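You operate a simulated robot arm through the tools that you are given. There is no shell and no other tool. Be economical: measure what you need, move in short steps, check, and stop when the job is done.

The job below is to be done with a simulated robot arm. You get a single attempt, and the scene is never put back.

TASK
Move the wrist cradle to mark 2, tighten its knob and lay the foam pad on it.
Fine: slacken the knob first; at the end the line on the knob meets the mark beside it.

Only the result counts: the job must be done as asked and must still hold three seconds after the hand-in. Knocking over, shifting, dropping, spilling or breaking anything else fails it.

THE ROBOT
A 7-joint arm with a two-finger parallel gripper, fixed in place. Base frame: the origin is at the foot of the arm, x ahead of it, y to its left, z up; the work surface is at about z = 0. Units: mm, rad, N and s.
With the tool pointing down near the work surface it reaches from about 220 to 580 mm from the base axis. Its first joint turns from -1.152 to 1.152 rad. Payload 2.5 kg.
Tool frame: the origin (TCP) lies between the finger pads and is the grasp point; the fingertips stand 23 mm ahead of it; z points along the fingers, y is the line along which they close. The gripper opens to 94 mm. The fingers are 38 mm wide and 10 mm thick; the gripper's body (54 by 96 mm) begins 39 mm behind the TCP.
Orientation is that of the tool frame in the base frame, as a unit quaternion [w, x, y, z]. With the fingers straight down and closing along the base's y, the tool's x points along the base's -x, its y along +y and its z along -z.

THE INTERFACE
- The arm moves only by the tool jog_arm. Its argument "rows" is one flat list of numbers, 6 for each row, row after row: the shift along the tool's x, y, z in mm, then the turn, a rotation vector about the tool's x, y, z in degrees. In form: [x, y, z, rx, ry, rz, x, y, z, rx, ry, rz, ...]. A call has 1 to 8 rows; each row shifts and turns the commanded pose from where the row before left it, along the tool's axes as they then stand. "gripper" is the closure, from 0 (fully open) to 1 (shut), set as the call begins (left out, the last holds). A row lasts 0.2 s, in which the tool goes at most 50 mm and 0.15 rad; a call with a longer step from one row to the next is refused whole, and so is a gripper value outside its range. A pose out of reach is approached as far as the arm can. The call stops where the force on the tool passes 40 N (or 10 N more than at its start, if that is more) or the arm is blocked; 0.2 s more then pass. Each finger travels about 108 mm/s and halts on what it meets, pressing with about 24 N; the grip force reading is that of the motor and also rises with nothing between the fingers. The clock runs only during rows and for 0.2 s after the last one: add rows that do not move to give the fingers time. It gives the time, the measured TCP pose, the force on the tool (base axes), the opening and the grip force at its end, in the units of the frame above (readings bear some noise).
- Cameras (640 x 400 px; columns grow to the right, rows downward): "scene" is fixed at [131.3, -413.5, 561.2]; the picture's right is [0.70, -0.72, 0.00], its down [-0.39, -0.38, -0.84] and it looks along [0.60, 0.58, -0.55] (base axes); focal length 330 px, centre (320, 200). "wrist" rides on the gripper at [86, 16, -74] in the tool frame; the picture's right is [-0.18, 0.98, 0.00], its down [-0.58, -0.11, -0.81] and it looks along [-0.79, -0.15, 0.59] (tool axes); focal length 243 px, centre (320, 200). There is no depth. A picture from a camera that has moved, and an enlarged one, comes with that camera's place and axes in the base frame and with its lens. The place of the scene camera against the robot may be out by one fixed shift of up to 25 mm in any direction.
- snapshot(camera): a new picture of that camera. No time passes.
- inspect(camera, box): a new picture of the part [left, top, right, bottom] of that camera's present view, enlarged. No time passes.
- hand_in(): hands the job in; it is judged then, once.

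Work in short steps. Places have to be worked out from the pictures, the camera data and where the tool is seen: move nearer, look again, correct. Check each grasp and each placing, and mend what went wrong. You have 120 turns and 68 pictures in all, those below and enlarged ones among them. Open the gripper and draw the arm clear of the work before you hand the job in, unless the task says otherwise; then end with one line.

The tools are called after "Emit:" as name(argument=value, ...) on one line, values as JSON. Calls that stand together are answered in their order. jog_arm: Moves the arm, as the interface text tells. Its arguments: {"type":"object","properties":{"rows":{"type":"array"},"gripper":{"type":"number"}},"required":["rows"]} The other tools are called the same way: snapshot (camera) takes a picture; inspect (camera, box) takes an enlarged picture of a part of a camera's view; hand_in () hands the job in.

At the start:

```text
t: 0.0
eef_pos: [387.5, 0.4, 258.9]
tcp_rot: [0.0, 0.0, 1.0, 0.0]
force: [-1.1, -0.7, 0.8]
width: 94.0
grip_force: 0.0
```

scene: 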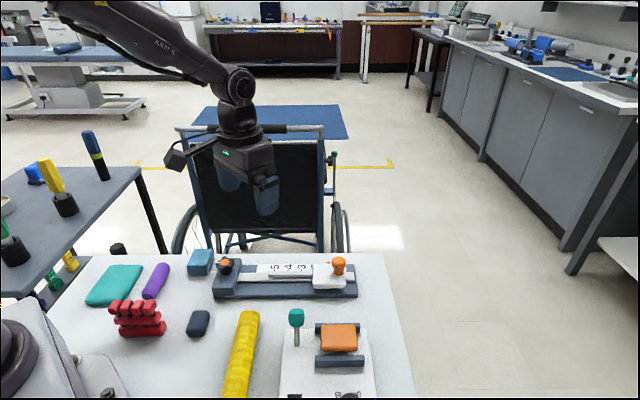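
wrist: 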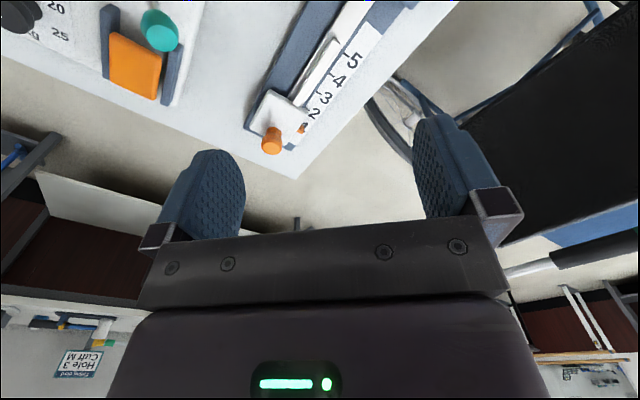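

I start by enlarging the fixture in the scene view and the wrist view.

Emit:
inspect(camera="scene", box=[180, 230, 380, 355])

Emit:
inspect(camera="wrist", box=[220, 0, 420, 180])

Emit:
inspect(camera="scene", box=[60, 240, 400, 400])

```text
3.20 times, centred on (280, 292) of scene
camera zoom: at [131.3, -413.5, 561.2], right [0.7, -0.72, 0.0], down [-0.39, -0.38, -0.84], along [0.6, 0.58, -0.55], focal length 1055 px, centre (448, -96)
```

zoom: 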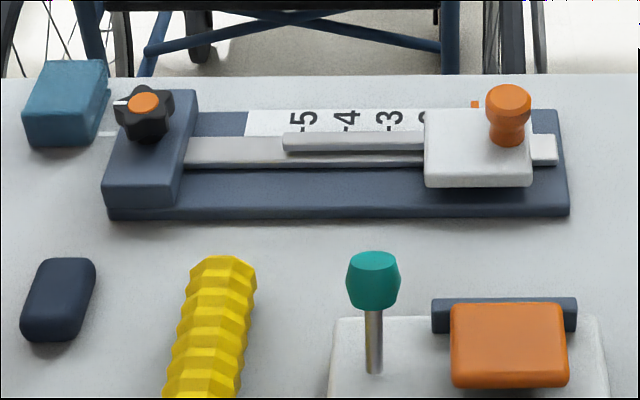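

```text
2.22 times, centred on (320, 90) of wrist
camera zoom: at [300.3, 15.7, 332.9], right [0.18, 0.98, 0.0], down [0.58, -0.11, 0.81], along [0.79, -0.15, -0.59], focal length 539 px, centre (320, 444)
```

zoom: 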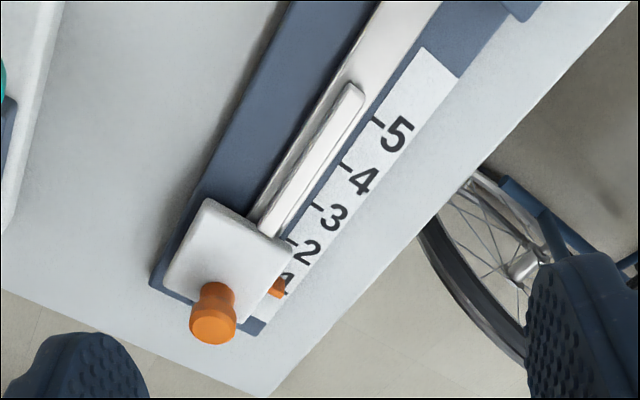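

```text
1.88 times, centred on (230, 320) of scene
camera zoom: at [131.3, -413.5, 561.2], right [0.7, -0.72, 0.0], down [-0.39, -0.38, -0.84], along [0.6, 0.58, -0.55], focal length 620 px, centre (489, -26)
```

zoom: 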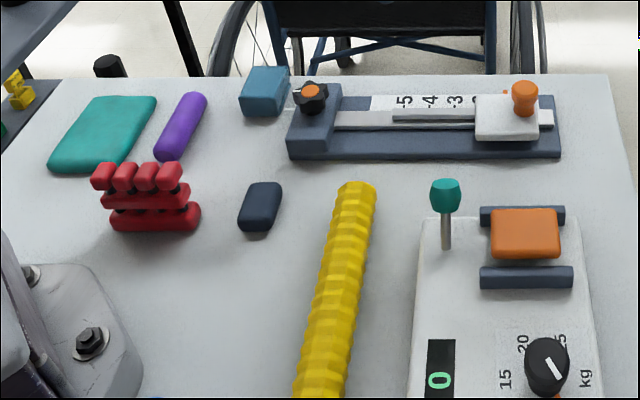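

The carriage stands near mark 1 and the rail runs diagonally from about (361,91), the knob, to about (525,-90). I'll back off and tilt the camera down for a better view of the fixture and loose objects.

Emit:
jog_arm(rows=[40, -10, -20, 0, 8, 0, 40, -10, -20, 0, 8, 0, 30, -10, 0, 0, 8, 0, 0, 0, 0, 0, 0, 0])

Emit:
snapshot(camera="wrist")

```text
t: 1.0
eef_pos: [281.7, -29.7, 313.1]
tcp_rot: [-0.209, 0.0, 0.978, 0.0]
force: [1.3, -1.2, 0.2]
width: 94.2
grip_force: 0.1
```

```text
62 pictures are left
camera wrist: at [232.5, -14.4, 416.6], right [0.17, 0.98, -0.08], down [0.86, -0.11, 0.5], along [0.48, -0.15, -0.86], focal length 243 px, centre (320, 200)
```

wrist: 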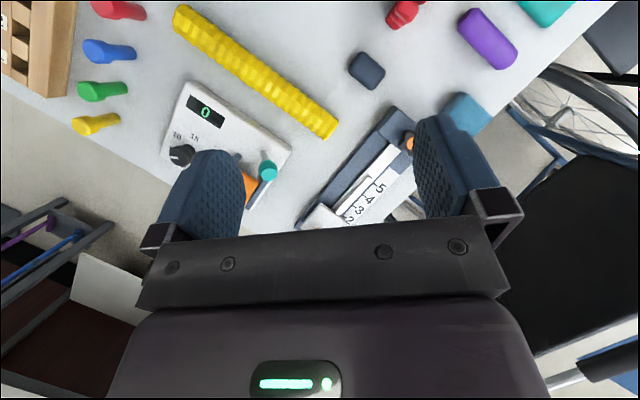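

Now shift left to see the teal, purple, blue and dark pieces.

Emit:
jog_arm(rows=[0, 45, 0, 0, 0, 0, 0, 45, 0, 0, 0, 0, 0, 45, 0, 0, 0, 0, 0, 45, 0, 0, 0, 0, 0, 0, 0, 0, 0, 0])

Emit:
snapshot(camera="wrist")

```text
t: 2.2
eef_pos: [282.8, 153.2, 311.5]
tcp_rot: [-0.208, 0.0, 0.978, 0.0]
force: [0.1, -0.1, 0.5]
width: 94.1
grip_force: 0.0
```

```text
61 pictures are left
camera wrist: at [232.4, 168.7, 415.5], right [0.17, 0.98, -0.08], down [0.86, -0.11, 0.5], along [0.48, -0.15, -0.86], focal length 243 px, centre (320, 200)
```

wrist: 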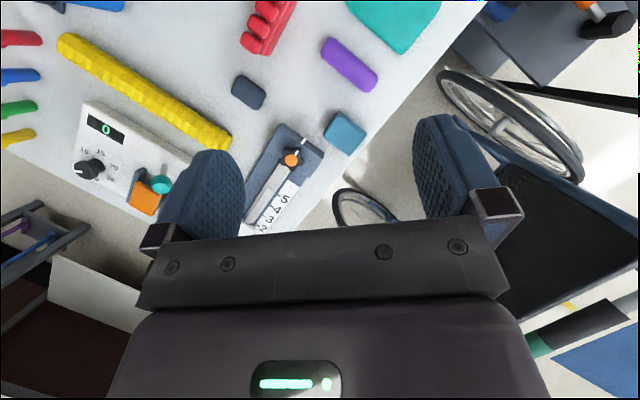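

Emit:
inspect(camera="wrist", box=[220, 0, 460, 150])

Emit:
inspect(camera="wrist", box=[240, 115, 350, 184])

Emit:
inspect(camera="scene", box=[80, 240, 260, 350])

```text
2.67 times, centred on (340, 75) of wrist
camera zoom: at [232.4, 168.7, 415.5], right [0.17, 0.98, -0.08], down [0.86, -0.11, 0.5], along [0.48, -0.15, -0.86], focal length 647 px, centre (267, 533)
```

zoom: 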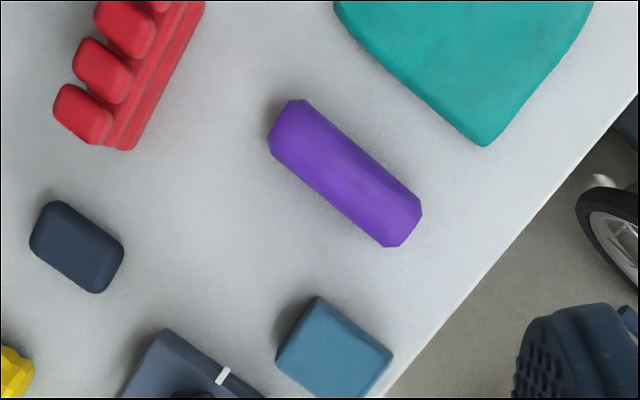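

```text
5.80 times, centred on (295, 150) of wrist
camera zoom: at [232.4, 168.7, 415.5], right [0.17, 0.98, -0.08], down [0.86, -0.11, 0.5], along [0.48, -0.15, -0.86], focal length 1406 px, centre (465, 493)
```

zoom: 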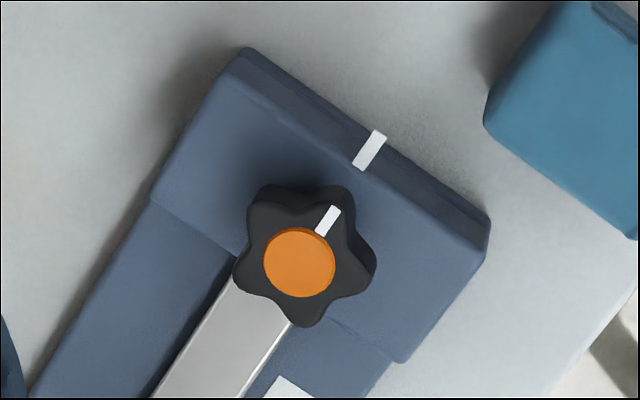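

```text
3.56 times, centred on (170, 295) of scene
camera zoom: at [131.3, -413.5, 561.2], right [0.7, -0.72, 0.0], down [-0.39, -0.38, -0.84], along [0.6, 0.58, -0.55], focal length 1172 px, centre (853, -138)
```

zoom: 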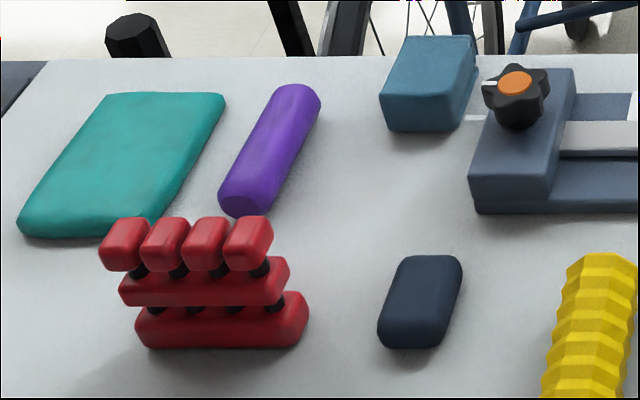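

The knob's line currently meets its mark (clamped). Next I look at the carriage from above, moving the tool to about (530,-90,200).

Emit:
jog_arm(rows=[-33, -30, 0, 0, 0, 0, -34, -30, 0, 0, 0, 0, -34, -30, 0, 0, 0, 0, -34, -30, 0, 0, 0, 0, -34, -30, 0, 0, 0, 0, -34, -31, 0, 0, 0, 0, -34, -31, 0, 0, 0, 0, -34, -31, 0, 0, 0, 0])

Emit:
snapshot(camera="wrist")

```text
t: 4.0
eef_pos: [519.8, -84.9, 203.4]
tcp_rot: [-0.208, 0.0, 0.978, 0.0]
force: [-0.4, -0.6, -0.3]
width: 93.9
grip_force: 0.0
out of reach, approached as far as the arm can: row 8
```

```text
57 pictures are left
camera wrist: at [470.7, -69.8, 307.3], right [0.17, 0.98, -0.08], down [0.86, -0.11, 0.5], along [0.48, -0.15, -0.86], focal length 243 px, centre (320, 200)
```

wrist: 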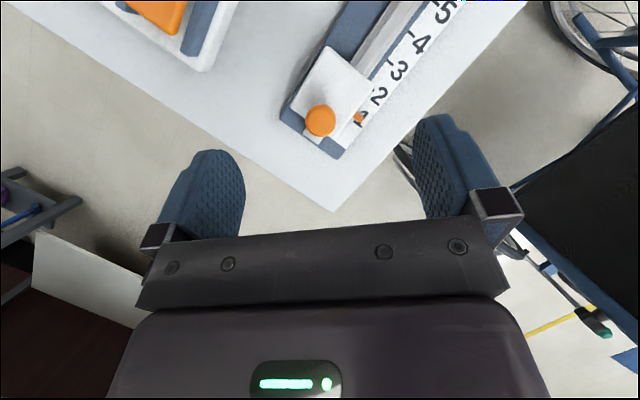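

Emit:
inspect(camera="wrist", box=[260, 0, 480, 165])

```text
2.42 times, centred on (370, 82) of wrist
camera zoom: at [470.7, -69.8, 307.3], right [0.17, 0.98, -0.08], down [0.86, -0.11, 0.5], along [0.48, -0.15, -0.86], focal length 588 px, centre (199, 485)
```

zoom: 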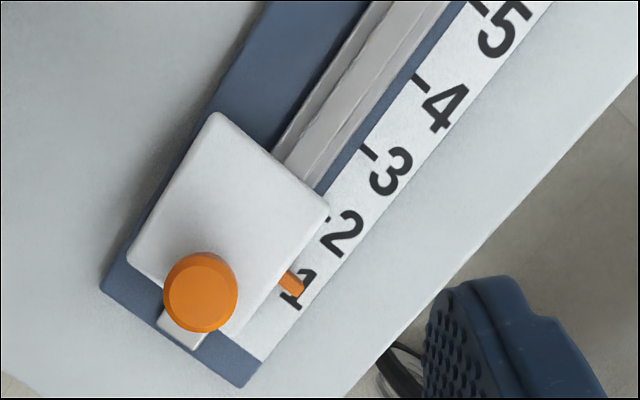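

The carriage is a flat plate with an orange handle; its pointer is at mark 1. Now I close in on the loose blocks to identify the foam pad.

Emit:
jog_arm(rows=[32, 32, -16, 0, 0, 0, 32, 32, -16, 0, 0, 0, 32, 32, -8, 0, 0, 0, 32, 32, 0, 0, 0, 0, 32, 32, 0, 0, 0, 0, 20, 20, 20, 0, 0, 0, 0, 0, 30, 0, 0, 0, 0, 0, 30, 0, 0, 0])

Emit:
snapshot(camera="wrist")

```text
t: 5.8
eef_pos: [342.0, 94.8, 242.1]
tcp_rot: [-0.208, -0.001, 0.978, 0.0]
force: [-0.7, 0.4, 0.5]
width: 94.1
grip_force: 0.0
```

```text
55 pictures are left
camera wrist: at [291.5, 110.7, 345.3], right [0.17, 0.98, -0.07], down [0.86, -0.11, 0.5], along [0.48, -0.15, -0.86], focal length 243 px, centre (320, 200)
```

wrist: 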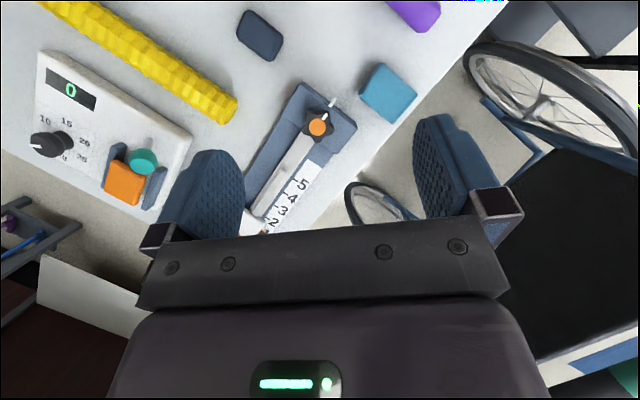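

Emit:
inspect(camera="wrist", box=[220, 0, 430, 131])

Emit:
inspect(camera="scene", box=[180, 240, 240, 278])

Emit:
inspect(camera="scene", box=[170, 300, 230, 338])

Emit:
inspect(camera="scene", box=[80, 255, 180, 318])

```text
3.05 times, centred on (325, 66) of wrist
camera zoom: at [291.5, 110.7, 345.3], right [0.17, 0.98, -0.07], down [0.86, -0.11, 0.5], along [0.48, -0.15, -0.86], focal length 739 px, centre (305, 610)
```

zoom: 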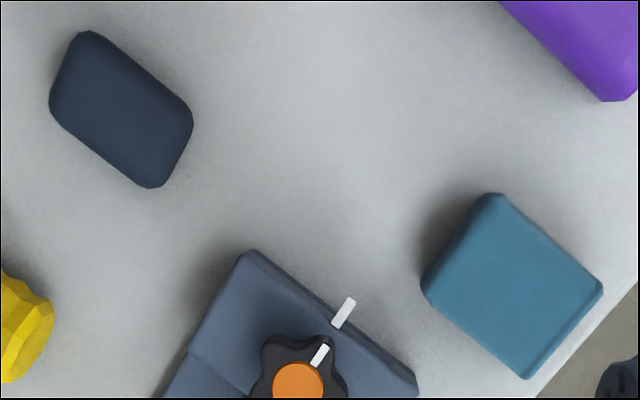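

```text
10.53 times, centred on (210, 259) of scene
camera zoom: at [131.3, -413.5, 561.2], right [0.7, -0.72, 0.0], down [-0.39, -0.38, -0.84], along [0.6, 0.58, -0.55], focal length 3469 px, centre (1478, -421)
```

zoom: 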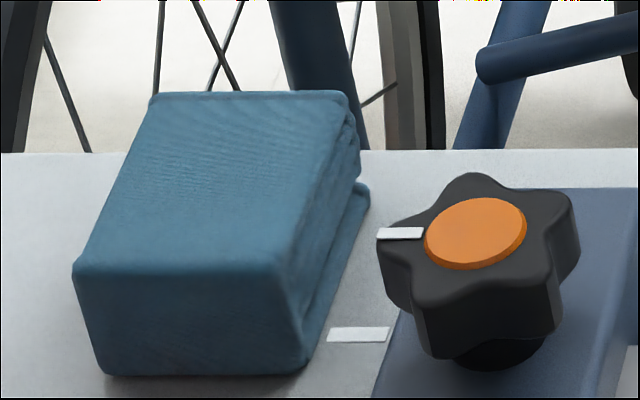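

```text
10.53 times, centred on (200, 319) of scene
camera zoom: at [131.3, -413.5, 561.2], right [0.7, -0.72, 0.0], down [-0.39, -0.38, -0.84], along [0.6, 0.58, -0.55], focal length 3469 px, centre (1583, -1053)
```

zoom: 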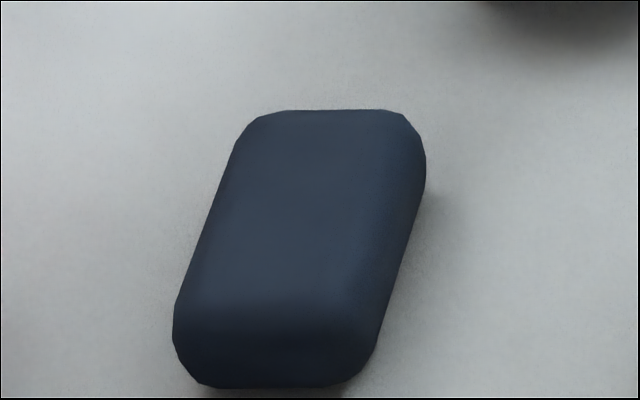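

```text
6.35 times, centred on (130, 286) of scene
camera zoom: at [131.3, -413.5, 561.2], right [0.7, -0.72, 0.0], down [-0.39, -0.38, -0.84], along [0.6, 0.58, -0.55], focal length 2093 px, centre (1526, -349)
```

zoom: 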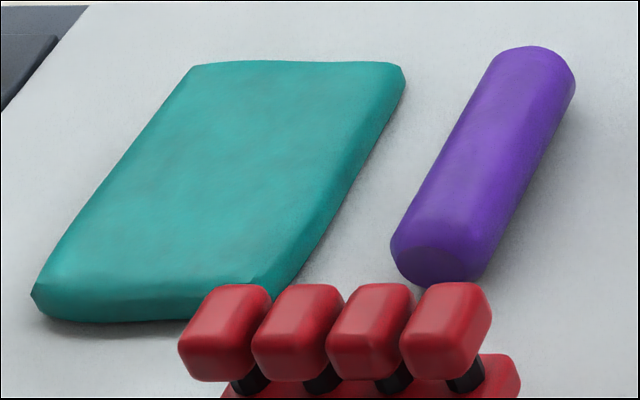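

The blue block is a folded towel, the teal a gel pack; the navy rounded pad is the foam pad (about (251,21)). The knob is a five-lobe star at about (349,77), top z≈72, line along a lobe. I straighten the tool above it, closing axis on a lobe axis (99°), half closed.

Emit:
jog_arm(rows=[0, 0, 0, 0, -8, 0, 0, 0, 0, 0, -8, 0, 0, 0, 0, 0, -8, 0, -7, -17.4, 35, 0, 0, 0, 0, 0, 40, 0, 0, 0, 0, 0, 40, 0, 0, -4, 0, 0, 0, 0, 0, -5, 0, 0, 0, 0, 0, 0], gripper=0.35)

Emit:
snapshot(camera="wrist")

Emit:
inspect(camera="scene", box=[160, 190, 320, 300])

```text
t: 7.6
eef_pos: [347.4, 77.7, 125.2]
tcp_rot: [0.0, -0.08, 0.997, 0.0]
force: [-0.1, 0.9, 0.0]
width: 61.3
grip_force: 0.1
```

```text
50 pictures are left
camera wrist: at [258.7, 80.4, 200.5], right [0.03, 1.0, 0.0], down [0.59, -0.02, 0.81], along [0.81, -0.02, -0.59], focal length 243 px, centre (320, 200)
```

wrist: 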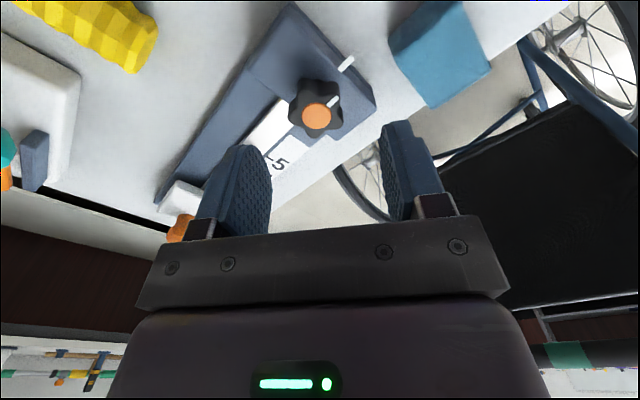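

```text
3.64 times, centred on (240, 245) of scene
camera zoom: at [131.3, -413.5, 561.2], right [0.7, -0.72, 0.0], down [-0.39, -0.38, -0.84], along [0.6, 0.58, -0.55], focal length 1198 px, centre (611, 36)
```

zoom: 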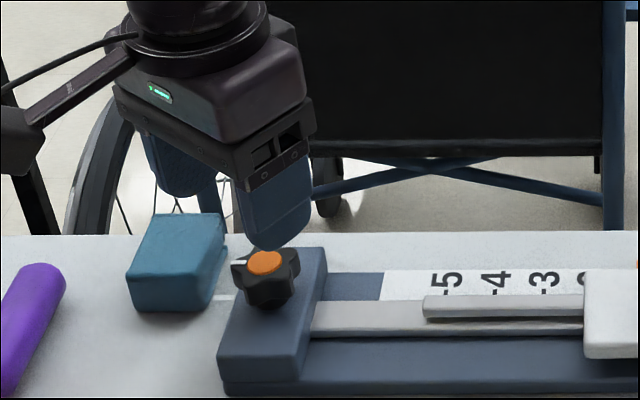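

Knob centre refined to about (349.5,76.5,71). Correct 2 mm and descend to z≈78.

Emit:
jog_arm(rows=[-2, -1.5, 15, 0, 0, 0, 0, 0, 15, 0, 0, 0, 0, 0, 15, 0, 0, 0, 0, 0, 2, 0, 0, 0])

Emit:
inspect(camera="scene", box=[180, 220, 280, 290])

Emit:
inspect(camera="wrist", box=[200, 50, 440, 200])

```text
t: 8.6
eef_pos: [350.6, 75.9, 80.8]
tcp_rot: [-0.001, -0.078, 0.997, 0.0]
force: [-0.7, 0.2, -0.8]
width: 61.1
grip_force: 0.1
```

```text
5.71 times, centred on (230, 255) of scene
camera zoom: at [131.3, -413.5, 561.2], right [0.7, -0.72, 0.0], down [-0.39, -0.38, -0.84], along [0.6, 0.58, -0.55], focal length 1883 px, centre (834, -114)
```

zoom: 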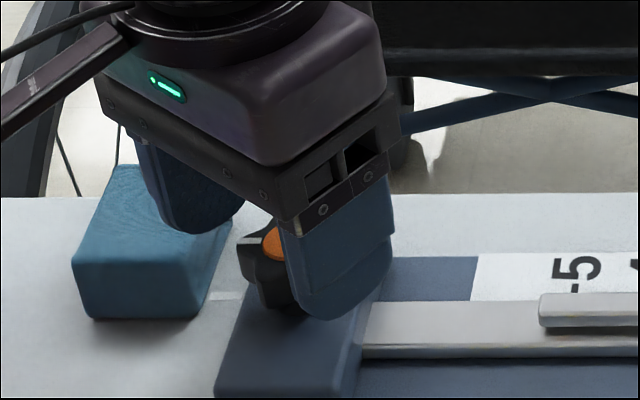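

```text
2.67 times, centred on (320, 125) of wrist
camera zoom: at [261.6, 77.9, 154.8], right [0.03, 1.0, 0.0], down [0.59, -0.02, 0.81], along [0.81, -0.02, -0.59], focal length 647 px, centre (320, 400)
```

zoom: 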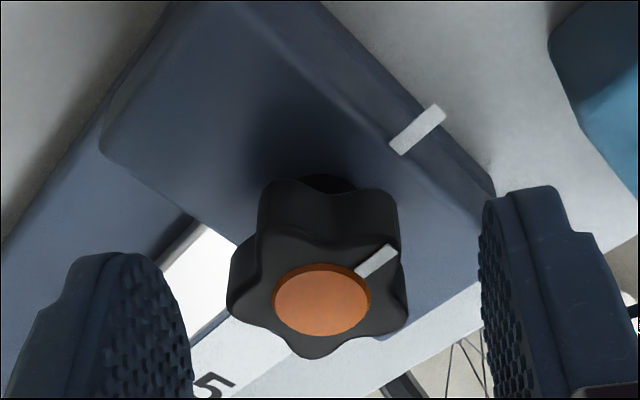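

The knob sits between the fingers. I lower 5 mm more and close.

Emit:
jog_arm(rows=[0, 0, 5, 0, 0, 0, 0, 0, 0, 0, 0, 0])

Emit:
jog_arm(rows=[0, 0, 0, 0, 0, 0, 0, 0, 0, 0, 0, 0, 0, 0, 0, 0, 0, 0], gripper=0.75)

Emit:
inspect(camera="wrist", box=[200, 50, 440, 200])

```text
t: 9.2
eef_pos: [350.6, 75.4, 74.2]
tcp_rot: [0.0, -0.078, 0.997, 0.0]
force: [-0.1, -1.0, 0.5]
width: 61.3
grip_force: 0.0
```

```text
t: 10.0
eef_pos: [349.7, 75.3, 75.0]
tcp_rot: [0.0, -0.077, 0.997, -0.001]
force: [3.8, -9.2, -6.2]
width: 36.6
grip_force: 44.8
```

```text
2.67 times, centred on (320, 125) of wrist
camera zoom: at [261.4, 77.4, 149.5], right [0.03, 1.0, 0.0], down [0.59, -0.02, 0.81], along [0.81, -0.02, -0.59], focal length 647 px, centre (320, 400)
```

zoom: 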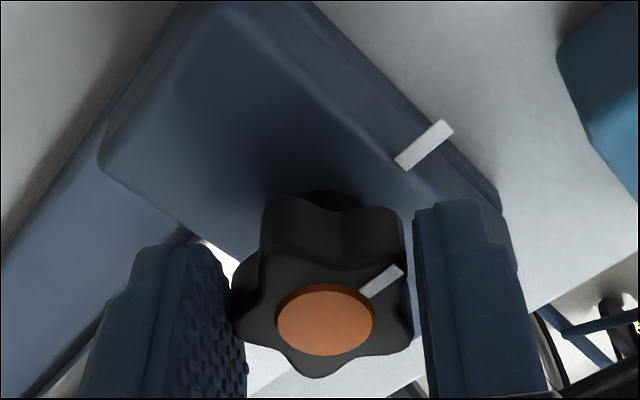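

Gripped at 36.6 mm with two lobes on the right pad, one on the left. Now turn counter-clockwise (seen from above), 48° first.

Emit:
jog_arm(rows=[0, 0, 0, 0, 0, -8, 0, 0, 0, 0, 0, -8, 0, 0, 0, 0, 0, -8, 0, 0, 0, 0, 0, -8, 0, 0, 0, 0, 0, -8, 0, 0, 0, 0, 0, -8, 0, 0, 0, 0, 0, 0])

Emit:
inspect(camera="wrist", box=[200, 50, 440, 200])

```text
t: 11.4
eef_pos: [352.2, 70.8, 74.8]
tcp_rot: [0.0, -0.458, 0.889, -0.002]
force: [2.1, -0.7, -2.0]
width: 36.9
grip_force: 44.6
stopped in row 6: the force on the tool passed its limit (the readings are from after the stop); the commanded pose is now the measured one
```

```text
2.67 times, centred on (320, 125) of wrist
camera zoom: at [288.0, 10.8, 150.0], right [-0.69, 0.72, -0.01], down [0.42, 0.42, 0.8], along [0.58, 0.56, -0.59], focal length 647 px, centre (320, 400)
```

zoom: 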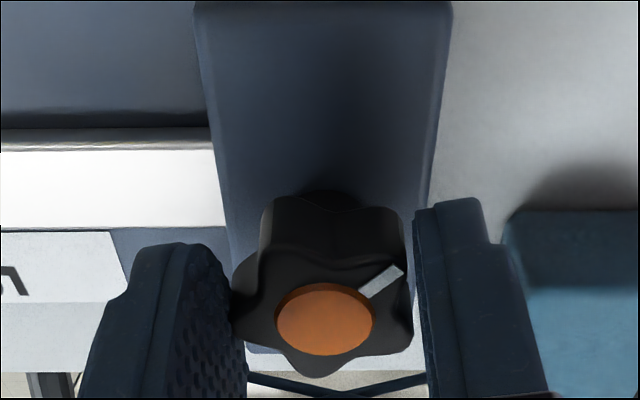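

The stop came from the knob axis being ~6.5 mm off the TCP (axis works out at (356.1,76.2)); the knob turned 45° with the hand. I continue turning about the true axis.

Emit:
jog_arm(rows=[-0.06, -0.9, 0, 0, 0, -8, -0.06, -0.9, 0, 0, 0, -8, -0.06, -0.9, 0, 0, 0, -8, -0.06, -0.9, 0, 0, 0, -8, -0.06, -0.9, 0, 0, 0, -8, 0, 0, 0, 0, 0, 0])

Emit:
inspect(camera="wrist", box=[200, 50, 440, 200])

```text
t: 12.8
eef_pos: [357.2, 71.2, 75.3]
tcp_rot: [0.002, 0.737, -0.676, 0.002]
force: [-0.3, 4.5, -14.5]
width: 36.9
grip_force: 44.8
```

```text
2.67 times, centred on (320, 125) of wrist
camera zoom: at [346.0, -16.5, 150.4], right [-0.99, 0.1, 0.0], down [0.06, 0.59, 0.8], along [0.08, 0.8, -0.6], focal length 647 px, centre (320, 400)
```

zoom: 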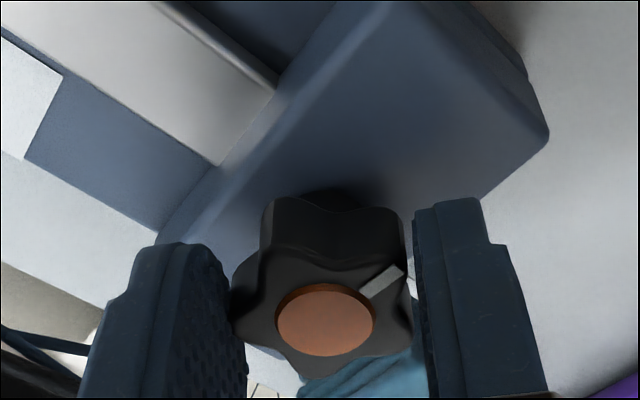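

The knob has turned about 86° in all. Release, rise, and turn the hand so that it closes along the rail.

Emit:
jog_arm(rows=[0, 0, 0, 0, 0, 0, 0, 0, 0, 0, 0, 0, 0, 0, -20, 0, 0, 0, 0, 0, -25, 0, 0, 0, 0, 0, -25, 0, 0, 0], gripper=0.35)

Emit:
inspect(camera="wrist", box=[200, 0, 440, 150])

Emit:
jog_arm(rows=[0, 0, 0, 0, 0, 7, 0, 0, 0, 0, 0, 7, 0, 0, 0, 0, 0, 7, 0, 0, 0, 0, 0, 7, 0, 0, 0, 0, 0, 7, 0, 0, 0, 0, 0, 7, 0, 0, 0, 0, 0, 8, 0, 0, 0, 0, 0, 0])

Emit:
jog_arm(rows=[0, -40, 0, 0, 0, 0, 0, -40, 0, 0, 0, 0, 0, -40, 0, 0, 0, 0, 6, -45, 0, 0, 0, 0, 0, -45, 0, 0, 0, 0, 0, 0, 0, 0, 0, 0])

Emit:
snapshot(camera="wrist")

```text
t: 14.0
eef_pos: [355.6, 70.3, 145.5]
tcp_rot: [0.001, 0.736, -0.677, 0.004]
force: [0.6, -0.3, 0.8]
width: 60.9
grip_force: 0.0
```

```text
2.67 times, centred on (320, 75) of wrist
camera zoom: at [345.7, -16.9, 221.0], right [-0.99, 0.1, 0.0], down [0.06, 0.59, 0.8], along [0.08, 0.8, -0.6], focal length 647 px, centre (320, 533)
```

zoom: 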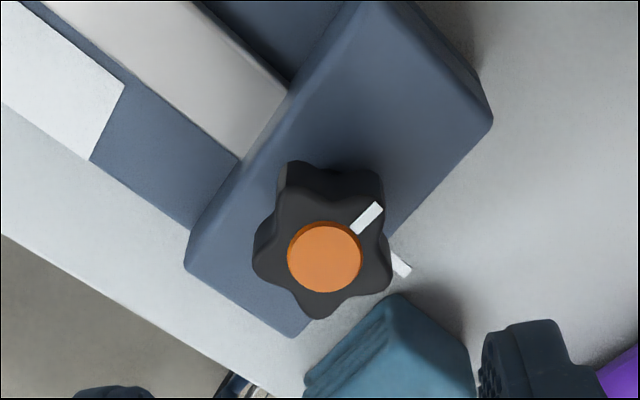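

```text
t: 15.8
eef_pos: [355.8, 71.7, 145.0]
tcp_rot: [0.001, -0.38, 0.925, -0.003]
force: [-0.6, -0.2, 0.3]
width: 61.2
grip_force: 0.1
```

```text
t: 17.2
eef_pos: [500.8, -83.5, 148.8]
tcp_rot: [0.001, -0.38, 0.925, -0.002]
force: [0.3, -0.2, 0.6]
width: 61.2
grip_force: 0.0
```

```text
42 pictures are left
camera wrist: at [426.7, -133.0, 223.3], right [-0.56, 0.83, -0.01], down [0.49, 0.34, 0.81], along [0.67, 0.45, -0.59], focal length 243 px, centre (320, 200)
```

wrist: 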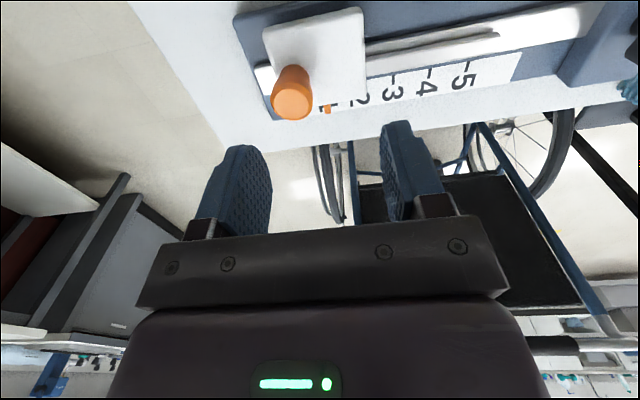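

Handle top at about (519,-96), z≈63. I move over it and descend to z≈70.

Emit:
jog_arm(rows=[-4, -21.7, 0, 0, 0, 0, 0, 0, 30, 0, 0, 0, 0, 0, 30, 0, 0, 0, 0, 0, 18, 0, 0, 0, 0, 0, 0, 0, 0, 0])

Emit:
snapshot(camera="wrist")

Emit:
inspect(camera="scene", box=[280, 200, 400, 300])

```text
t: 18.4
eef_pos: [518.7, -94.9, 68.7]
tcp_rot: [0.0, -0.38, 0.925, -0.003]
force: [-0.3, -0.9, -0.1]
width: 61.4
grip_force: 0.1
```

```text
41 pictures are left
camera wrist: at [444.3, -144.2, 144.1], right [-0.56, 0.83, -0.01], down [0.49, 0.34, 0.81], along [0.67, 0.45, -0.59], focal length 243 px, centre (320, 200)
```

wrist: 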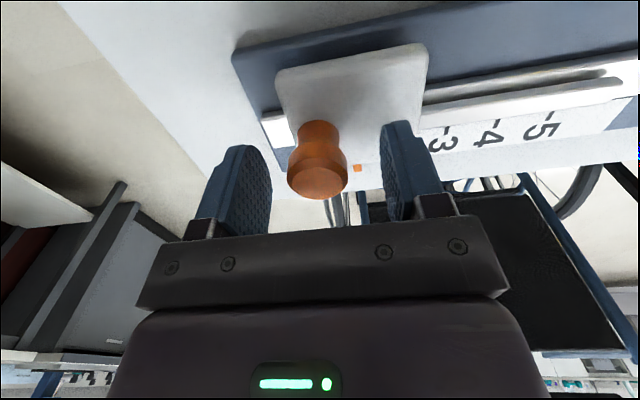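

```text
4.00 times, centred on (340, 250) of scene
camera zoom: at [131.3, -413.5, 561.2], right [0.7, -0.72, 0.0], down [-0.39, -0.38, -0.84], along [0.6, 0.58, -0.55], focal length 1318 px, centre (240, 0)
```

zoom: 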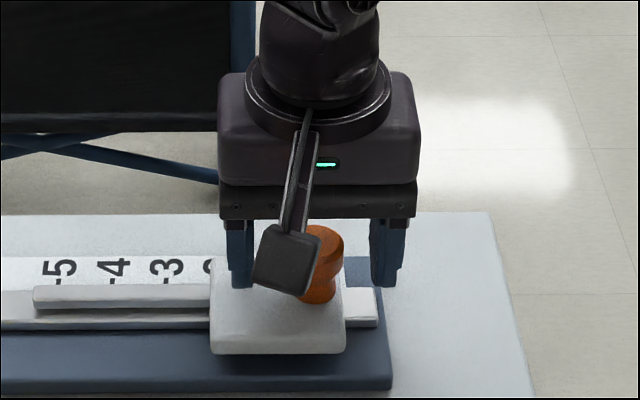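

The handle sits between the pads. I close, then slide 10 mm toward the knob as a test of slackness.

Emit:
jog_arm(rows=[0, 0, 0, 0, 0, 0, 0, 0, 0, 0, 0, 0, 0, 0, 0, 0, 0, 0], gripper=0.85)

Emit:
jog_arm(rows=[0, 3, 0, 0, 0, 0, 0, 3, 0, 0, 0, 0, 0, 4, 0, 0, 0, 0, 0, 0, 0, 0, 0, 0])

Emit:
snapshot(camera="wrist")

```text
t: 19.2
eef_pos: [518.2, -94.5, 69.2]
tcp_rot: [0.0, -0.38, 0.925, -0.002]
force: [0.0, 0.3, -1.2]
width: 26.3
grip_force: 44.6
```

```text
t: 20.2
eef_pos: [511.5, -88.6, 70.0]
tcp_rot: [0.001, -0.379, 0.925, -0.004]
force: [-3.9, -2.5, 9.2]
width: 26.2
grip_force: 45.1
```

```text
39 pictures are left
camera wrist: at [437.7, -137.7, 144.2], right [-0.56, 0.83, -0.01], down [0.49, 0.34, 0.81], along [0.67, 0.45, -0.59], focal length 243 px, centre (320, 200)
```

wrist: 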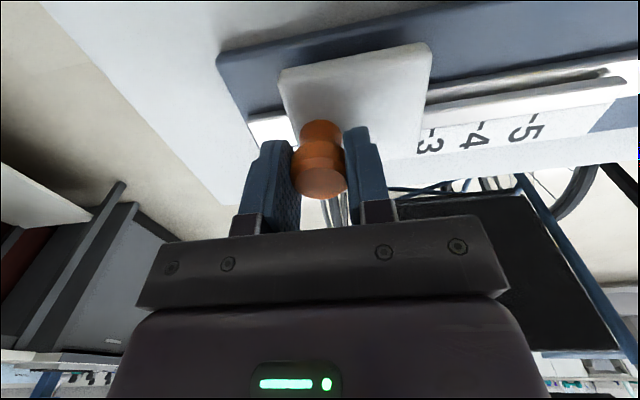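

It slides freely (8.9 mm so far, low force). I go on 18 mm more and check the pointer.

Emit:
jog_arm(rows=[0, 4, 0, 0, 0, 0, 0, 5, 0, 0, 0, 0, 0, 5, 0, 0, 0, 0, 0, 4, 0, 0, 0, 0, 0, 0, 0, 0, 0, 0])

Emit:
inspect(camera="wrist", box=[240, 40, 480, 200])

Emit:
inspect(camera="scene", box=[260, 240, 360, 300])

```text
t: 21.4
eef_pos: [499.0, -73.7, 69.8]
tcp_rot: [0.001, -0.38, 0.925, -0.004]
force: [-4.2, -4.8, 12.0]
width: 26.0
grip_force: 44.8
```

```text
2.50 times, centred on (360, 120) of wrist
camera zoom: at [424.1, -124.1, 144.1], right [-0.56, 0.83, -0.01], down [0.49, 0.34, 0.81], along [0.67, 0.45, -0.59], focal length 606 px, centre (220, 400)
```

zoom: 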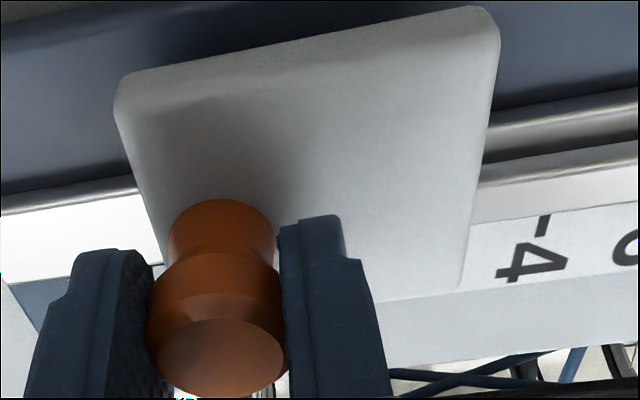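

```text
6.40 times, centred on (310, 270) of scene
camera zoom: at [131.2, -413.5, 561.3], right [0.7, -0.72, 0.0], down [-0.39, -0.38, -0.84], along [0.6, 0.58, -0.55], focal length 2109 px, centre (384, -248)
```

zoom: 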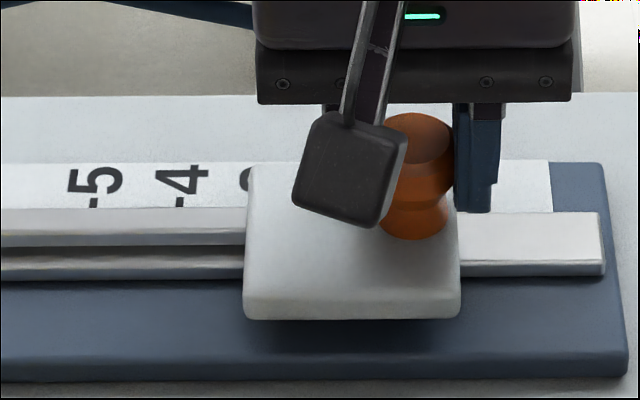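

The carriage moved 28.3 mm. I release and rise to read the pointer.

Emit:
jog_arm(rows=[0, 0, 0, 0, 0, 0, 0, 0, 0, 0, 0, 0, 0, 0, -30, 0, 0, 0, 0, 0, -35, 0, 0, 0, 0, 0, -35, 0, 0, 0, -10, 0, -20, 0, 8, 0, -10, 0, -10, 0, 8, 0, 0, 0, 0, 0, 0, 0], gripper=0.35)

Emit:
inspect(camera="wrist", box=[240, 0, 480, 150])

```text
t: 23.2
eef_pos: [514.2, -60.0, 197.0]
tcp_rot: [-0.13, -0.375, 0.916, -0.056]
force: [-0.7, 0.3, 0.2]
width: 61.0
grip_force: 0.0
```

```text
2.67 times, centred on (360, 75) of wrist
camera zoom: at [457.2, -91.3, 293.8], right [-0.56, 0.82, -0.06], down [0.63, 0.48, 0.61], along [0.53, 0.31, -0.79], focal length 647 px, centre (213, 533)
```

zoom: 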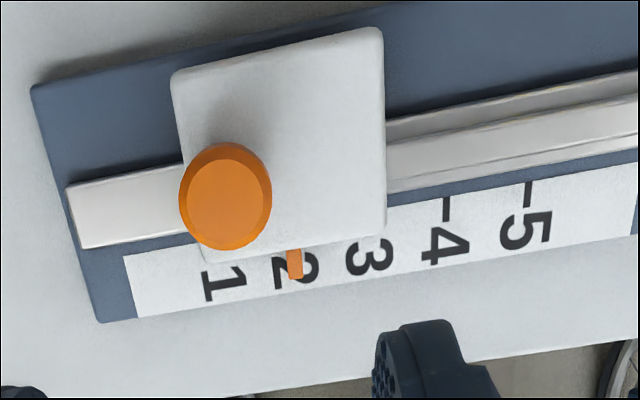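

The pointer is close to 2, perhaps 0.8 mm short. A tighter zoom to measure.

Emit:
inspect(camera="wrist", box=[310, 60, 450, 125])

```text
4.57 times, centred on (380, 92) of wrist
camera zoom: at [457.2, -91.3, 293.8], right [-0.56, 0.82, -0.06], down [0.63, 0.48, 0.61], along [0.53, 0.31, -0.79], focal length 1109 px, centre (46, 691)
```

zoom: 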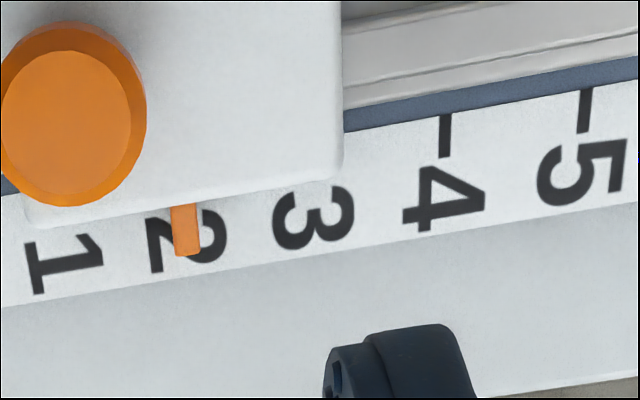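

Pointer is on mark 2 to within ~0.2 mm. Now back over the knob, turning the hand to the same orientation at which I released it.

Emit:
jog_arm(rows=[0, 0, 0, 0, -8, 0, 0, 0, 0, 0, -8, 0, 3.5, 41.7, 11, 0, 0, 0, 3.5, 41.7, 11, 0, 0, 0, 3.5, 41.7, 11, 0, 0, 0, 3.5, 41.7, 11, 0, 0, 0, 3.4, 41.7, 11, 0, 0, 0, 0, 0, 0, 0, 0, -8])

Emit:
jog_arm(rows=[0, 0, 0, 0, 0, -7, 0, 0, 0, 0, 0, -7, 0, 0, 0, 0, 0, -7, 0, 0, 0, 0, 0, -7, 0, 0, 0, 0, 0, -7, 0, 0, 0, 0, 0, -7, 0, 0, 0, 0, 0, 0])

Emit:
inspect(camera="wrist", box=[200, 0, 440, 150])

```text
t: 25.0
eef_pos: [354.4, 74.8, 140.9]
tcp_rot: [0.0, -0.443, 0.896, -0.005]
force: [-0.3, 0.0, 1.5]
width: 61.0
grip_force: 0.1
```

```text
t: 26.6
eef_pos: [355.1, 77.4, 140.4]
tcp_rot: [0.002, 0.736, -0.677, 0.003]
force: [-0.1, 0.1, 0.1]
width: 60.9
grip_force: 0.1
```

```text
2.67 times, centred on (320, 75) of wrist
camera zoom: at [344.7, -12.0, 215.3], right [-0.99, 0.1, 0.0], down [0.06, 0.59, 0.8], along [0.08, 0.8, -0.6], focal length 647 px, centre (320, 533)
```

zoom: 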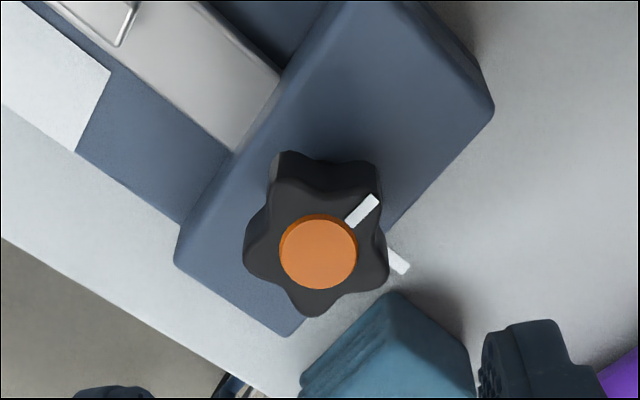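

Knob axis at about (354,76). Adjust slightly, descend to z≈73 and close.

Emit:
jog_arm(rows=[1.5, 1.1, 20, 0, 0, 0, 0, 0, 20, 0, 0, 0, 0, 0, 20, 0, 0, 0, 0, 0, 7, 0, 0, 0, 0, 0, 0, 0, 0, 0])

Emit:
jog_arm(rows=[0, 0, 0, 0, 0, 0, 0, 0, 0, 0, 0, 0, 0, 0, 0, 0, 0, 0], gripper=0.75)

Emit:
inspect(camera="wrist", box=[200, 50, 440, 200])

```text
t: 27.8
eef_pos: [353.8, 73.9, 71.9]
tcp_rot: [0.002, 0.736, -0.677, 0.003]
force: [-0.3, 0.6, 0.3]
width: 60.9
grip_force: 0.0
```

```text
t: 28.6
eef_pos: [354.7, 74.4, 73.0]
tcp_rot: [-0.001, 0.735, -0.678, 0.004]
force: [14.5, 1.8, -15.2]
width: 36.6
grip_force: 45.5
```

```text
2.67 times, centred on (320, 125) of wrist
camera zoom: at [345.0, -13.5, 147.9], right [-0.99, 0.1, -0.01], down [0.06, 0.59, 0.8], along [0.09, 0.8, -0.6], focal length 647 px, centre (320, 400)
```

zoom: 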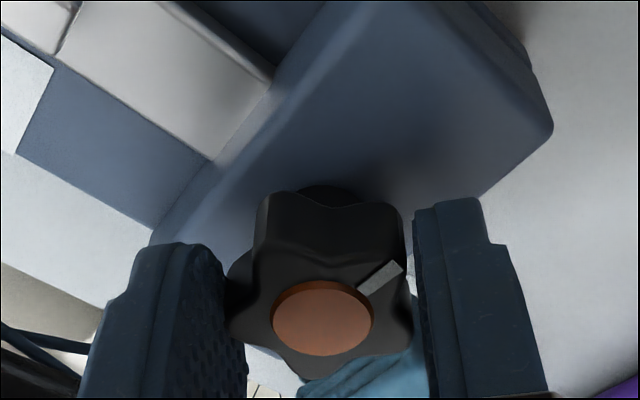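

Gripped again. Turn clockwise 64° about the axis.

Emit:
jog_arm(rows=[0, 0.28, 0, 0, 0, 8, 0, 0.28, 0, 0, 0, 8, 0, 0.28, 0, 0, 0, 8, 0, 0.28, 0, 0, 0, 8, 0, 0.28, 0, 0, 0, 8, 0, 0.28, 0, 0, 0, 8, 0, 0.28, 0, 0, 0, 8, 0, 0.28, 0, 0, 0, 8])

Emit:
inspect(camera="wrist", box=[200, 50, 440, 200])

```text
t: 29.2
eef_pos: [354.9, 73.2, 73.9]
tcp_rot: [0.002, -0.648, 0.762, -0.005]
force: [2.9, 1.2, -2.9]
width: 36.8
grip_force: 45.0
stopped in row 2: the force on the tool passed its limit (the readings are from after the stop); the commanded pose is now the measured one
```

```text
2.67 times, centred on (320, 125) of wrist
camera zoom: at [323.4, -8.9, 147.8], right [-0.94, 0.34, -0.01], down [0.2, 0.56, 0.81], along [0.28, 0.76, -0.59], focal length 647 px, centre (320, 400)
```

zoom: 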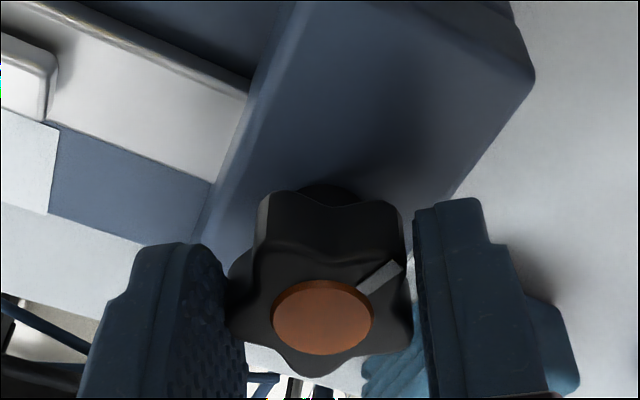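

The force was preload from the grip offset, now relieved. Continue clockwise.

Emit:
jog_arm(rows=[0, 0.42, 0, 0, 0, 8, 0, 0.42, 0, 0, 0, 8, 0, 0.42, 0, 0, 0, 8, 0, 0.42, 0, 0, 0, 8, 0, 0.42, 0, 0, 0, 8, 0, 0.42, 0, 0, 0, 8, 0, 0, 0, 0, 0, 0])

Emit:
inspect(camera="wrist", box=[200, 50, 440, 200])

```text
t: 30.8
eef_pos: [353.4, 74.8, 72.2]
tcp_rot: [0.004, -0.279, 0.96, -0.003]
force: [13.8, 2.6, -11.3]
width: 36.8
grip_force: 44.8
```

```text
2.67 times, centred on (320, 125) of wrist
camera zoom: at [270.0, 41.9, 147.1], right [-0.37, 0.93, -0.01], down [0.54, 0.22, 0.81], along [0.75, 0.3, -0.59], focal length 647 px, centre (320, 400)
```

zoom: 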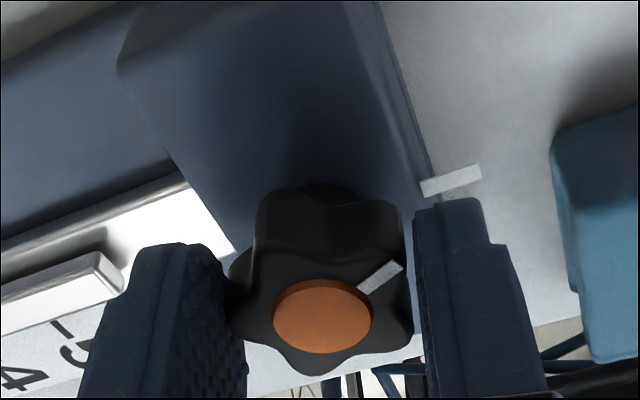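

About 23.5° remains to the original hand angle. I finish in two parts, relieving the side force.

Emit:
jog_arm(rows=[-1.2, -0.4, 0, 0, 0, 7, 0, 0.3, 0, 0, 0, 7, 0, 0.3, 0, 0, 0, 7, 0, 0, 0, 0, 0, 0])

Emit:
inspect(camera="wrist", box=[200, 50, 440, 200])

```text
t: 31.8
eef_pos: [353.4, 75.2, 73.2]
tcp_rot: [0.002, -0.1, 0.995, -0.002]
force: [-6.2, -4.4, 15.6]
width: 36.8
grip_force: 45.0
```

```text
2.67 times, centred on (320, 125) of wrist
camera zoom: at [263.9, 74.2, 147.4], right [-0.02, 1.0, -0.01], down [0.59, 0.01, 0.81], along [0.81, 0.01, -0.59], focal length 647 px, centre (320, 400)
```

zoom: 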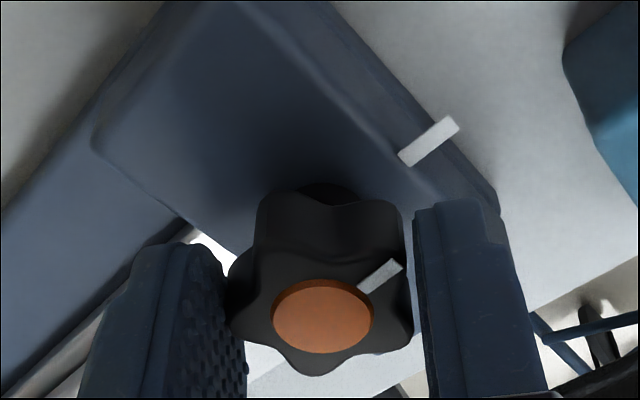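

2.6° left; turn that and release, rise and check the line.

Emit:
jog_arm(rows=[0, 0, 0, 0, 0, 2.6, 0, 0, 0, 0, 0, 0])

Emit:
jog_arm(rows=[0, 0, 0, 0, 0, 0, 0, 0, 0, 0, 0, 0, 0, 0, -20, 0, 0, 0, 0, 0, -40, 0, 0, 0, 0, 0, -40, 0, 8, 0, -20, 0, -40, 0, 8, 0, -20, 0, 0, 0, 8, 0, 0, 0, 0, 0, 0, 0], gripper=0.35)

Emit:
snapshot(camera="wrist")

```text
t: 32.4
eef_pos: [352.7, 76.0, 72.9]
tcp_rot: [0.002, -0.079, 0.997, -0.002]
force: [-14.9, -6.6, 22.1]
width: 36.7
grip_force: 45.0
```

```text
t: 34.2
eef_pos: [396.7, 83.0, 205.2]
tcp_rot: [-0.205, -0.077, 0.976, -0.019]
force: [0.3, 0.2, -0.1]
width: 60.9
grip_force: 0.1
```

```text
29 pictures are left
camera wrist: at [344.3, 91.8, 308.4], right [0.01, 1.0, -0.08], down [0.86, 0.03, 0.51], along [0.51, -0.07, -0.86], focal length 243 px, centre (320, 200)
```

wrist: 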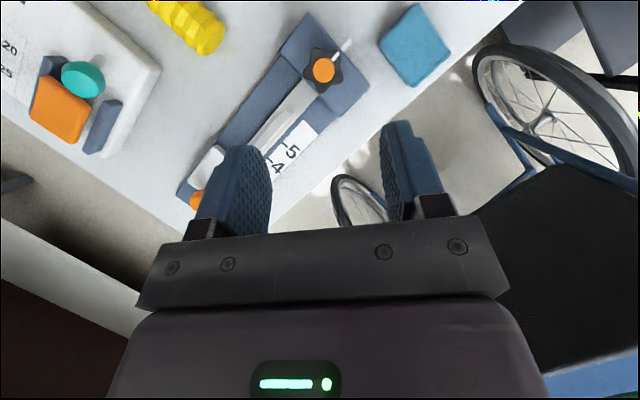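

Emit:
inspect(camera="wrist", box=[280, 25, 380, 90])

```text
6.15 times, centred on (330, 58) of wrist
camera zoom: at [344.3, 91.8, 308.4], right [0.01, 1.0, -0.08], down [0.86, 0.03, 0.51], along [0.51, -0.07, -0.86], focal length 1493 px, centre (258, 1077)
```

zoom: 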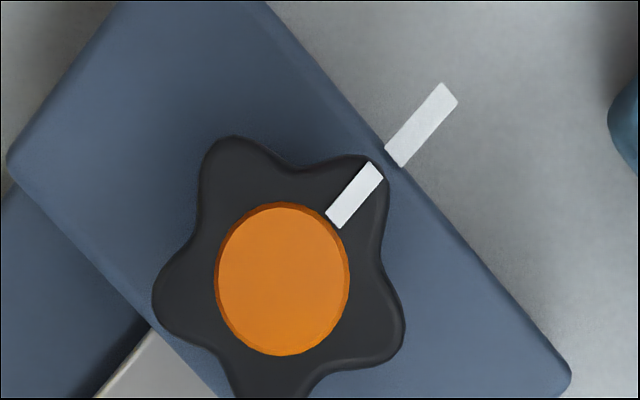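

The line at ~136° meets the mark at ~135°, good. Next the foam pad: straighten, turn the hand to close along 45° (the pad's long axis) and move over (251,21).

Emit:
jog_arm(rows=[0, 0, 0, 0, -8, 0, 0, 0, 0, 0, -8, 0, 0, 0, 0, 0, -8, 0, 0, 0, 0, 0, 0, 8, 0, 0, 0, 0, 0, 8, 0, 0, 0, 0, 0, 8, 0, 0, 0, 0, 0, 8, 0, 0, 0, 0, 0, 8], gripper=0.0)

Emit:
jog_arm(rows=[0, 0, 0, 0, 0, 7, 0, 0, 0, 0, 0, 7, 14.8, -36.7, 13.7, 0, 0, 0, 14.8, -36.7, 13.7, 0, 0, 0, 14.8, -36.7, 13.7, 0, 0, 0, 14.8, -36.7, 13.7, 0, 0, 0, 0, 0, 0, 0, 0, 0])

Emit:
snapshot(camera="wrist")

```text
t: 36.0
eef_pos: [397.1, 83.7, 204.7]
tcp_rot: [0.004, 0.269, 0.963, -0.002]
force: [-0.2, 0.4, 0.0]
width: 94.1
grip_force: 0.1
```

```text
t: 37.6
eef_pos: [248.7, 20.2, 151.7]
tcp_rot: [0.006, 0.381, 0.925, 0.0]
force: [-0.2, 1.4, 0.1]
width: 94.1
grip_force: 0.1
```

```text
27 pictures are left
camera wrist: at [197.2, 93.4, 225.3], right [0.82, 0.57, 0.0], down [0.33, -0.48, 0.81], along [0.46, -0.67, -0.59], focal length 243 px, centre (320, 200)
```

wrist: 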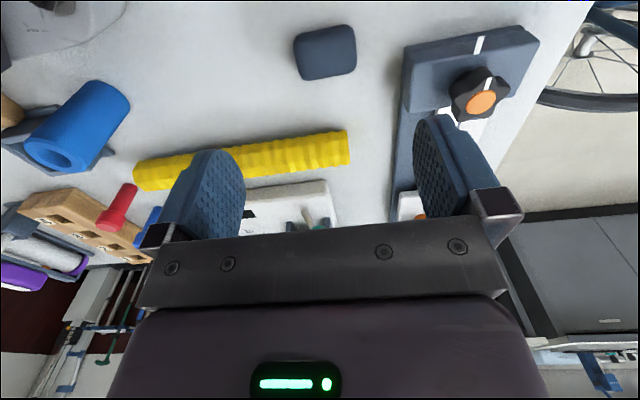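

Pad centre about (250.5,24), long axis ~44°, matching the hand. I narrow the opening to ~76 mm and descend.

Emit:
jog_arm(rows=[1.3, 3.8, 30, 0, 0, 0, 0, 0, 35, 0, 0, 0, 0, 0, 30, 0, 0, 0, 0, 0, 0, 0, 0, 0], gripper=0.19)

Emit:
snapshot(camera="wrist")

Emit:
inspect(camera="scene", box=[140, 250, 260, 350])

```text
t: 38.6
eef_pos: [251.6, 21.9, 54.9]
tcp_rot: [0.005, 0.382, 0.924, 0.0]
force: [0.4, 0.5, -0.2]
width: 76.0
grip_force: 0.0
```

```text
26 pictures are left
camera wrist: at [200.6, 95.7, 128.4], right [0.82, 0.57, 0.0], down [0.33, -0.48, 0.81], along [0.46, -0.67, -0.58], focal length 243 px, centre (320, 200)
```

wrist: 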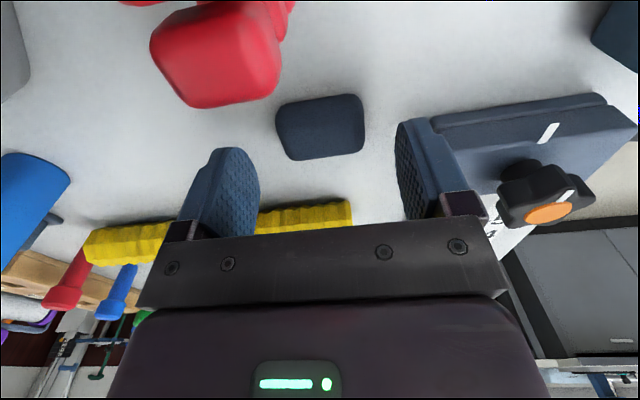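

```text
4.00 times, centred on (200, 300) of scene
camera zoom: at [131.3, -413.5, 561.2], right [0.7, -0.72, 0.0], down [-0.39, -0.38, -0.84], along [0.6, 0.58, -0.55], focal length 1318 px, centre (800, -200)
```

zoom: 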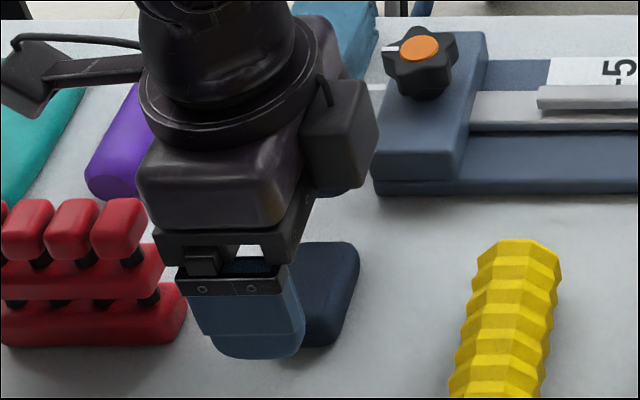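

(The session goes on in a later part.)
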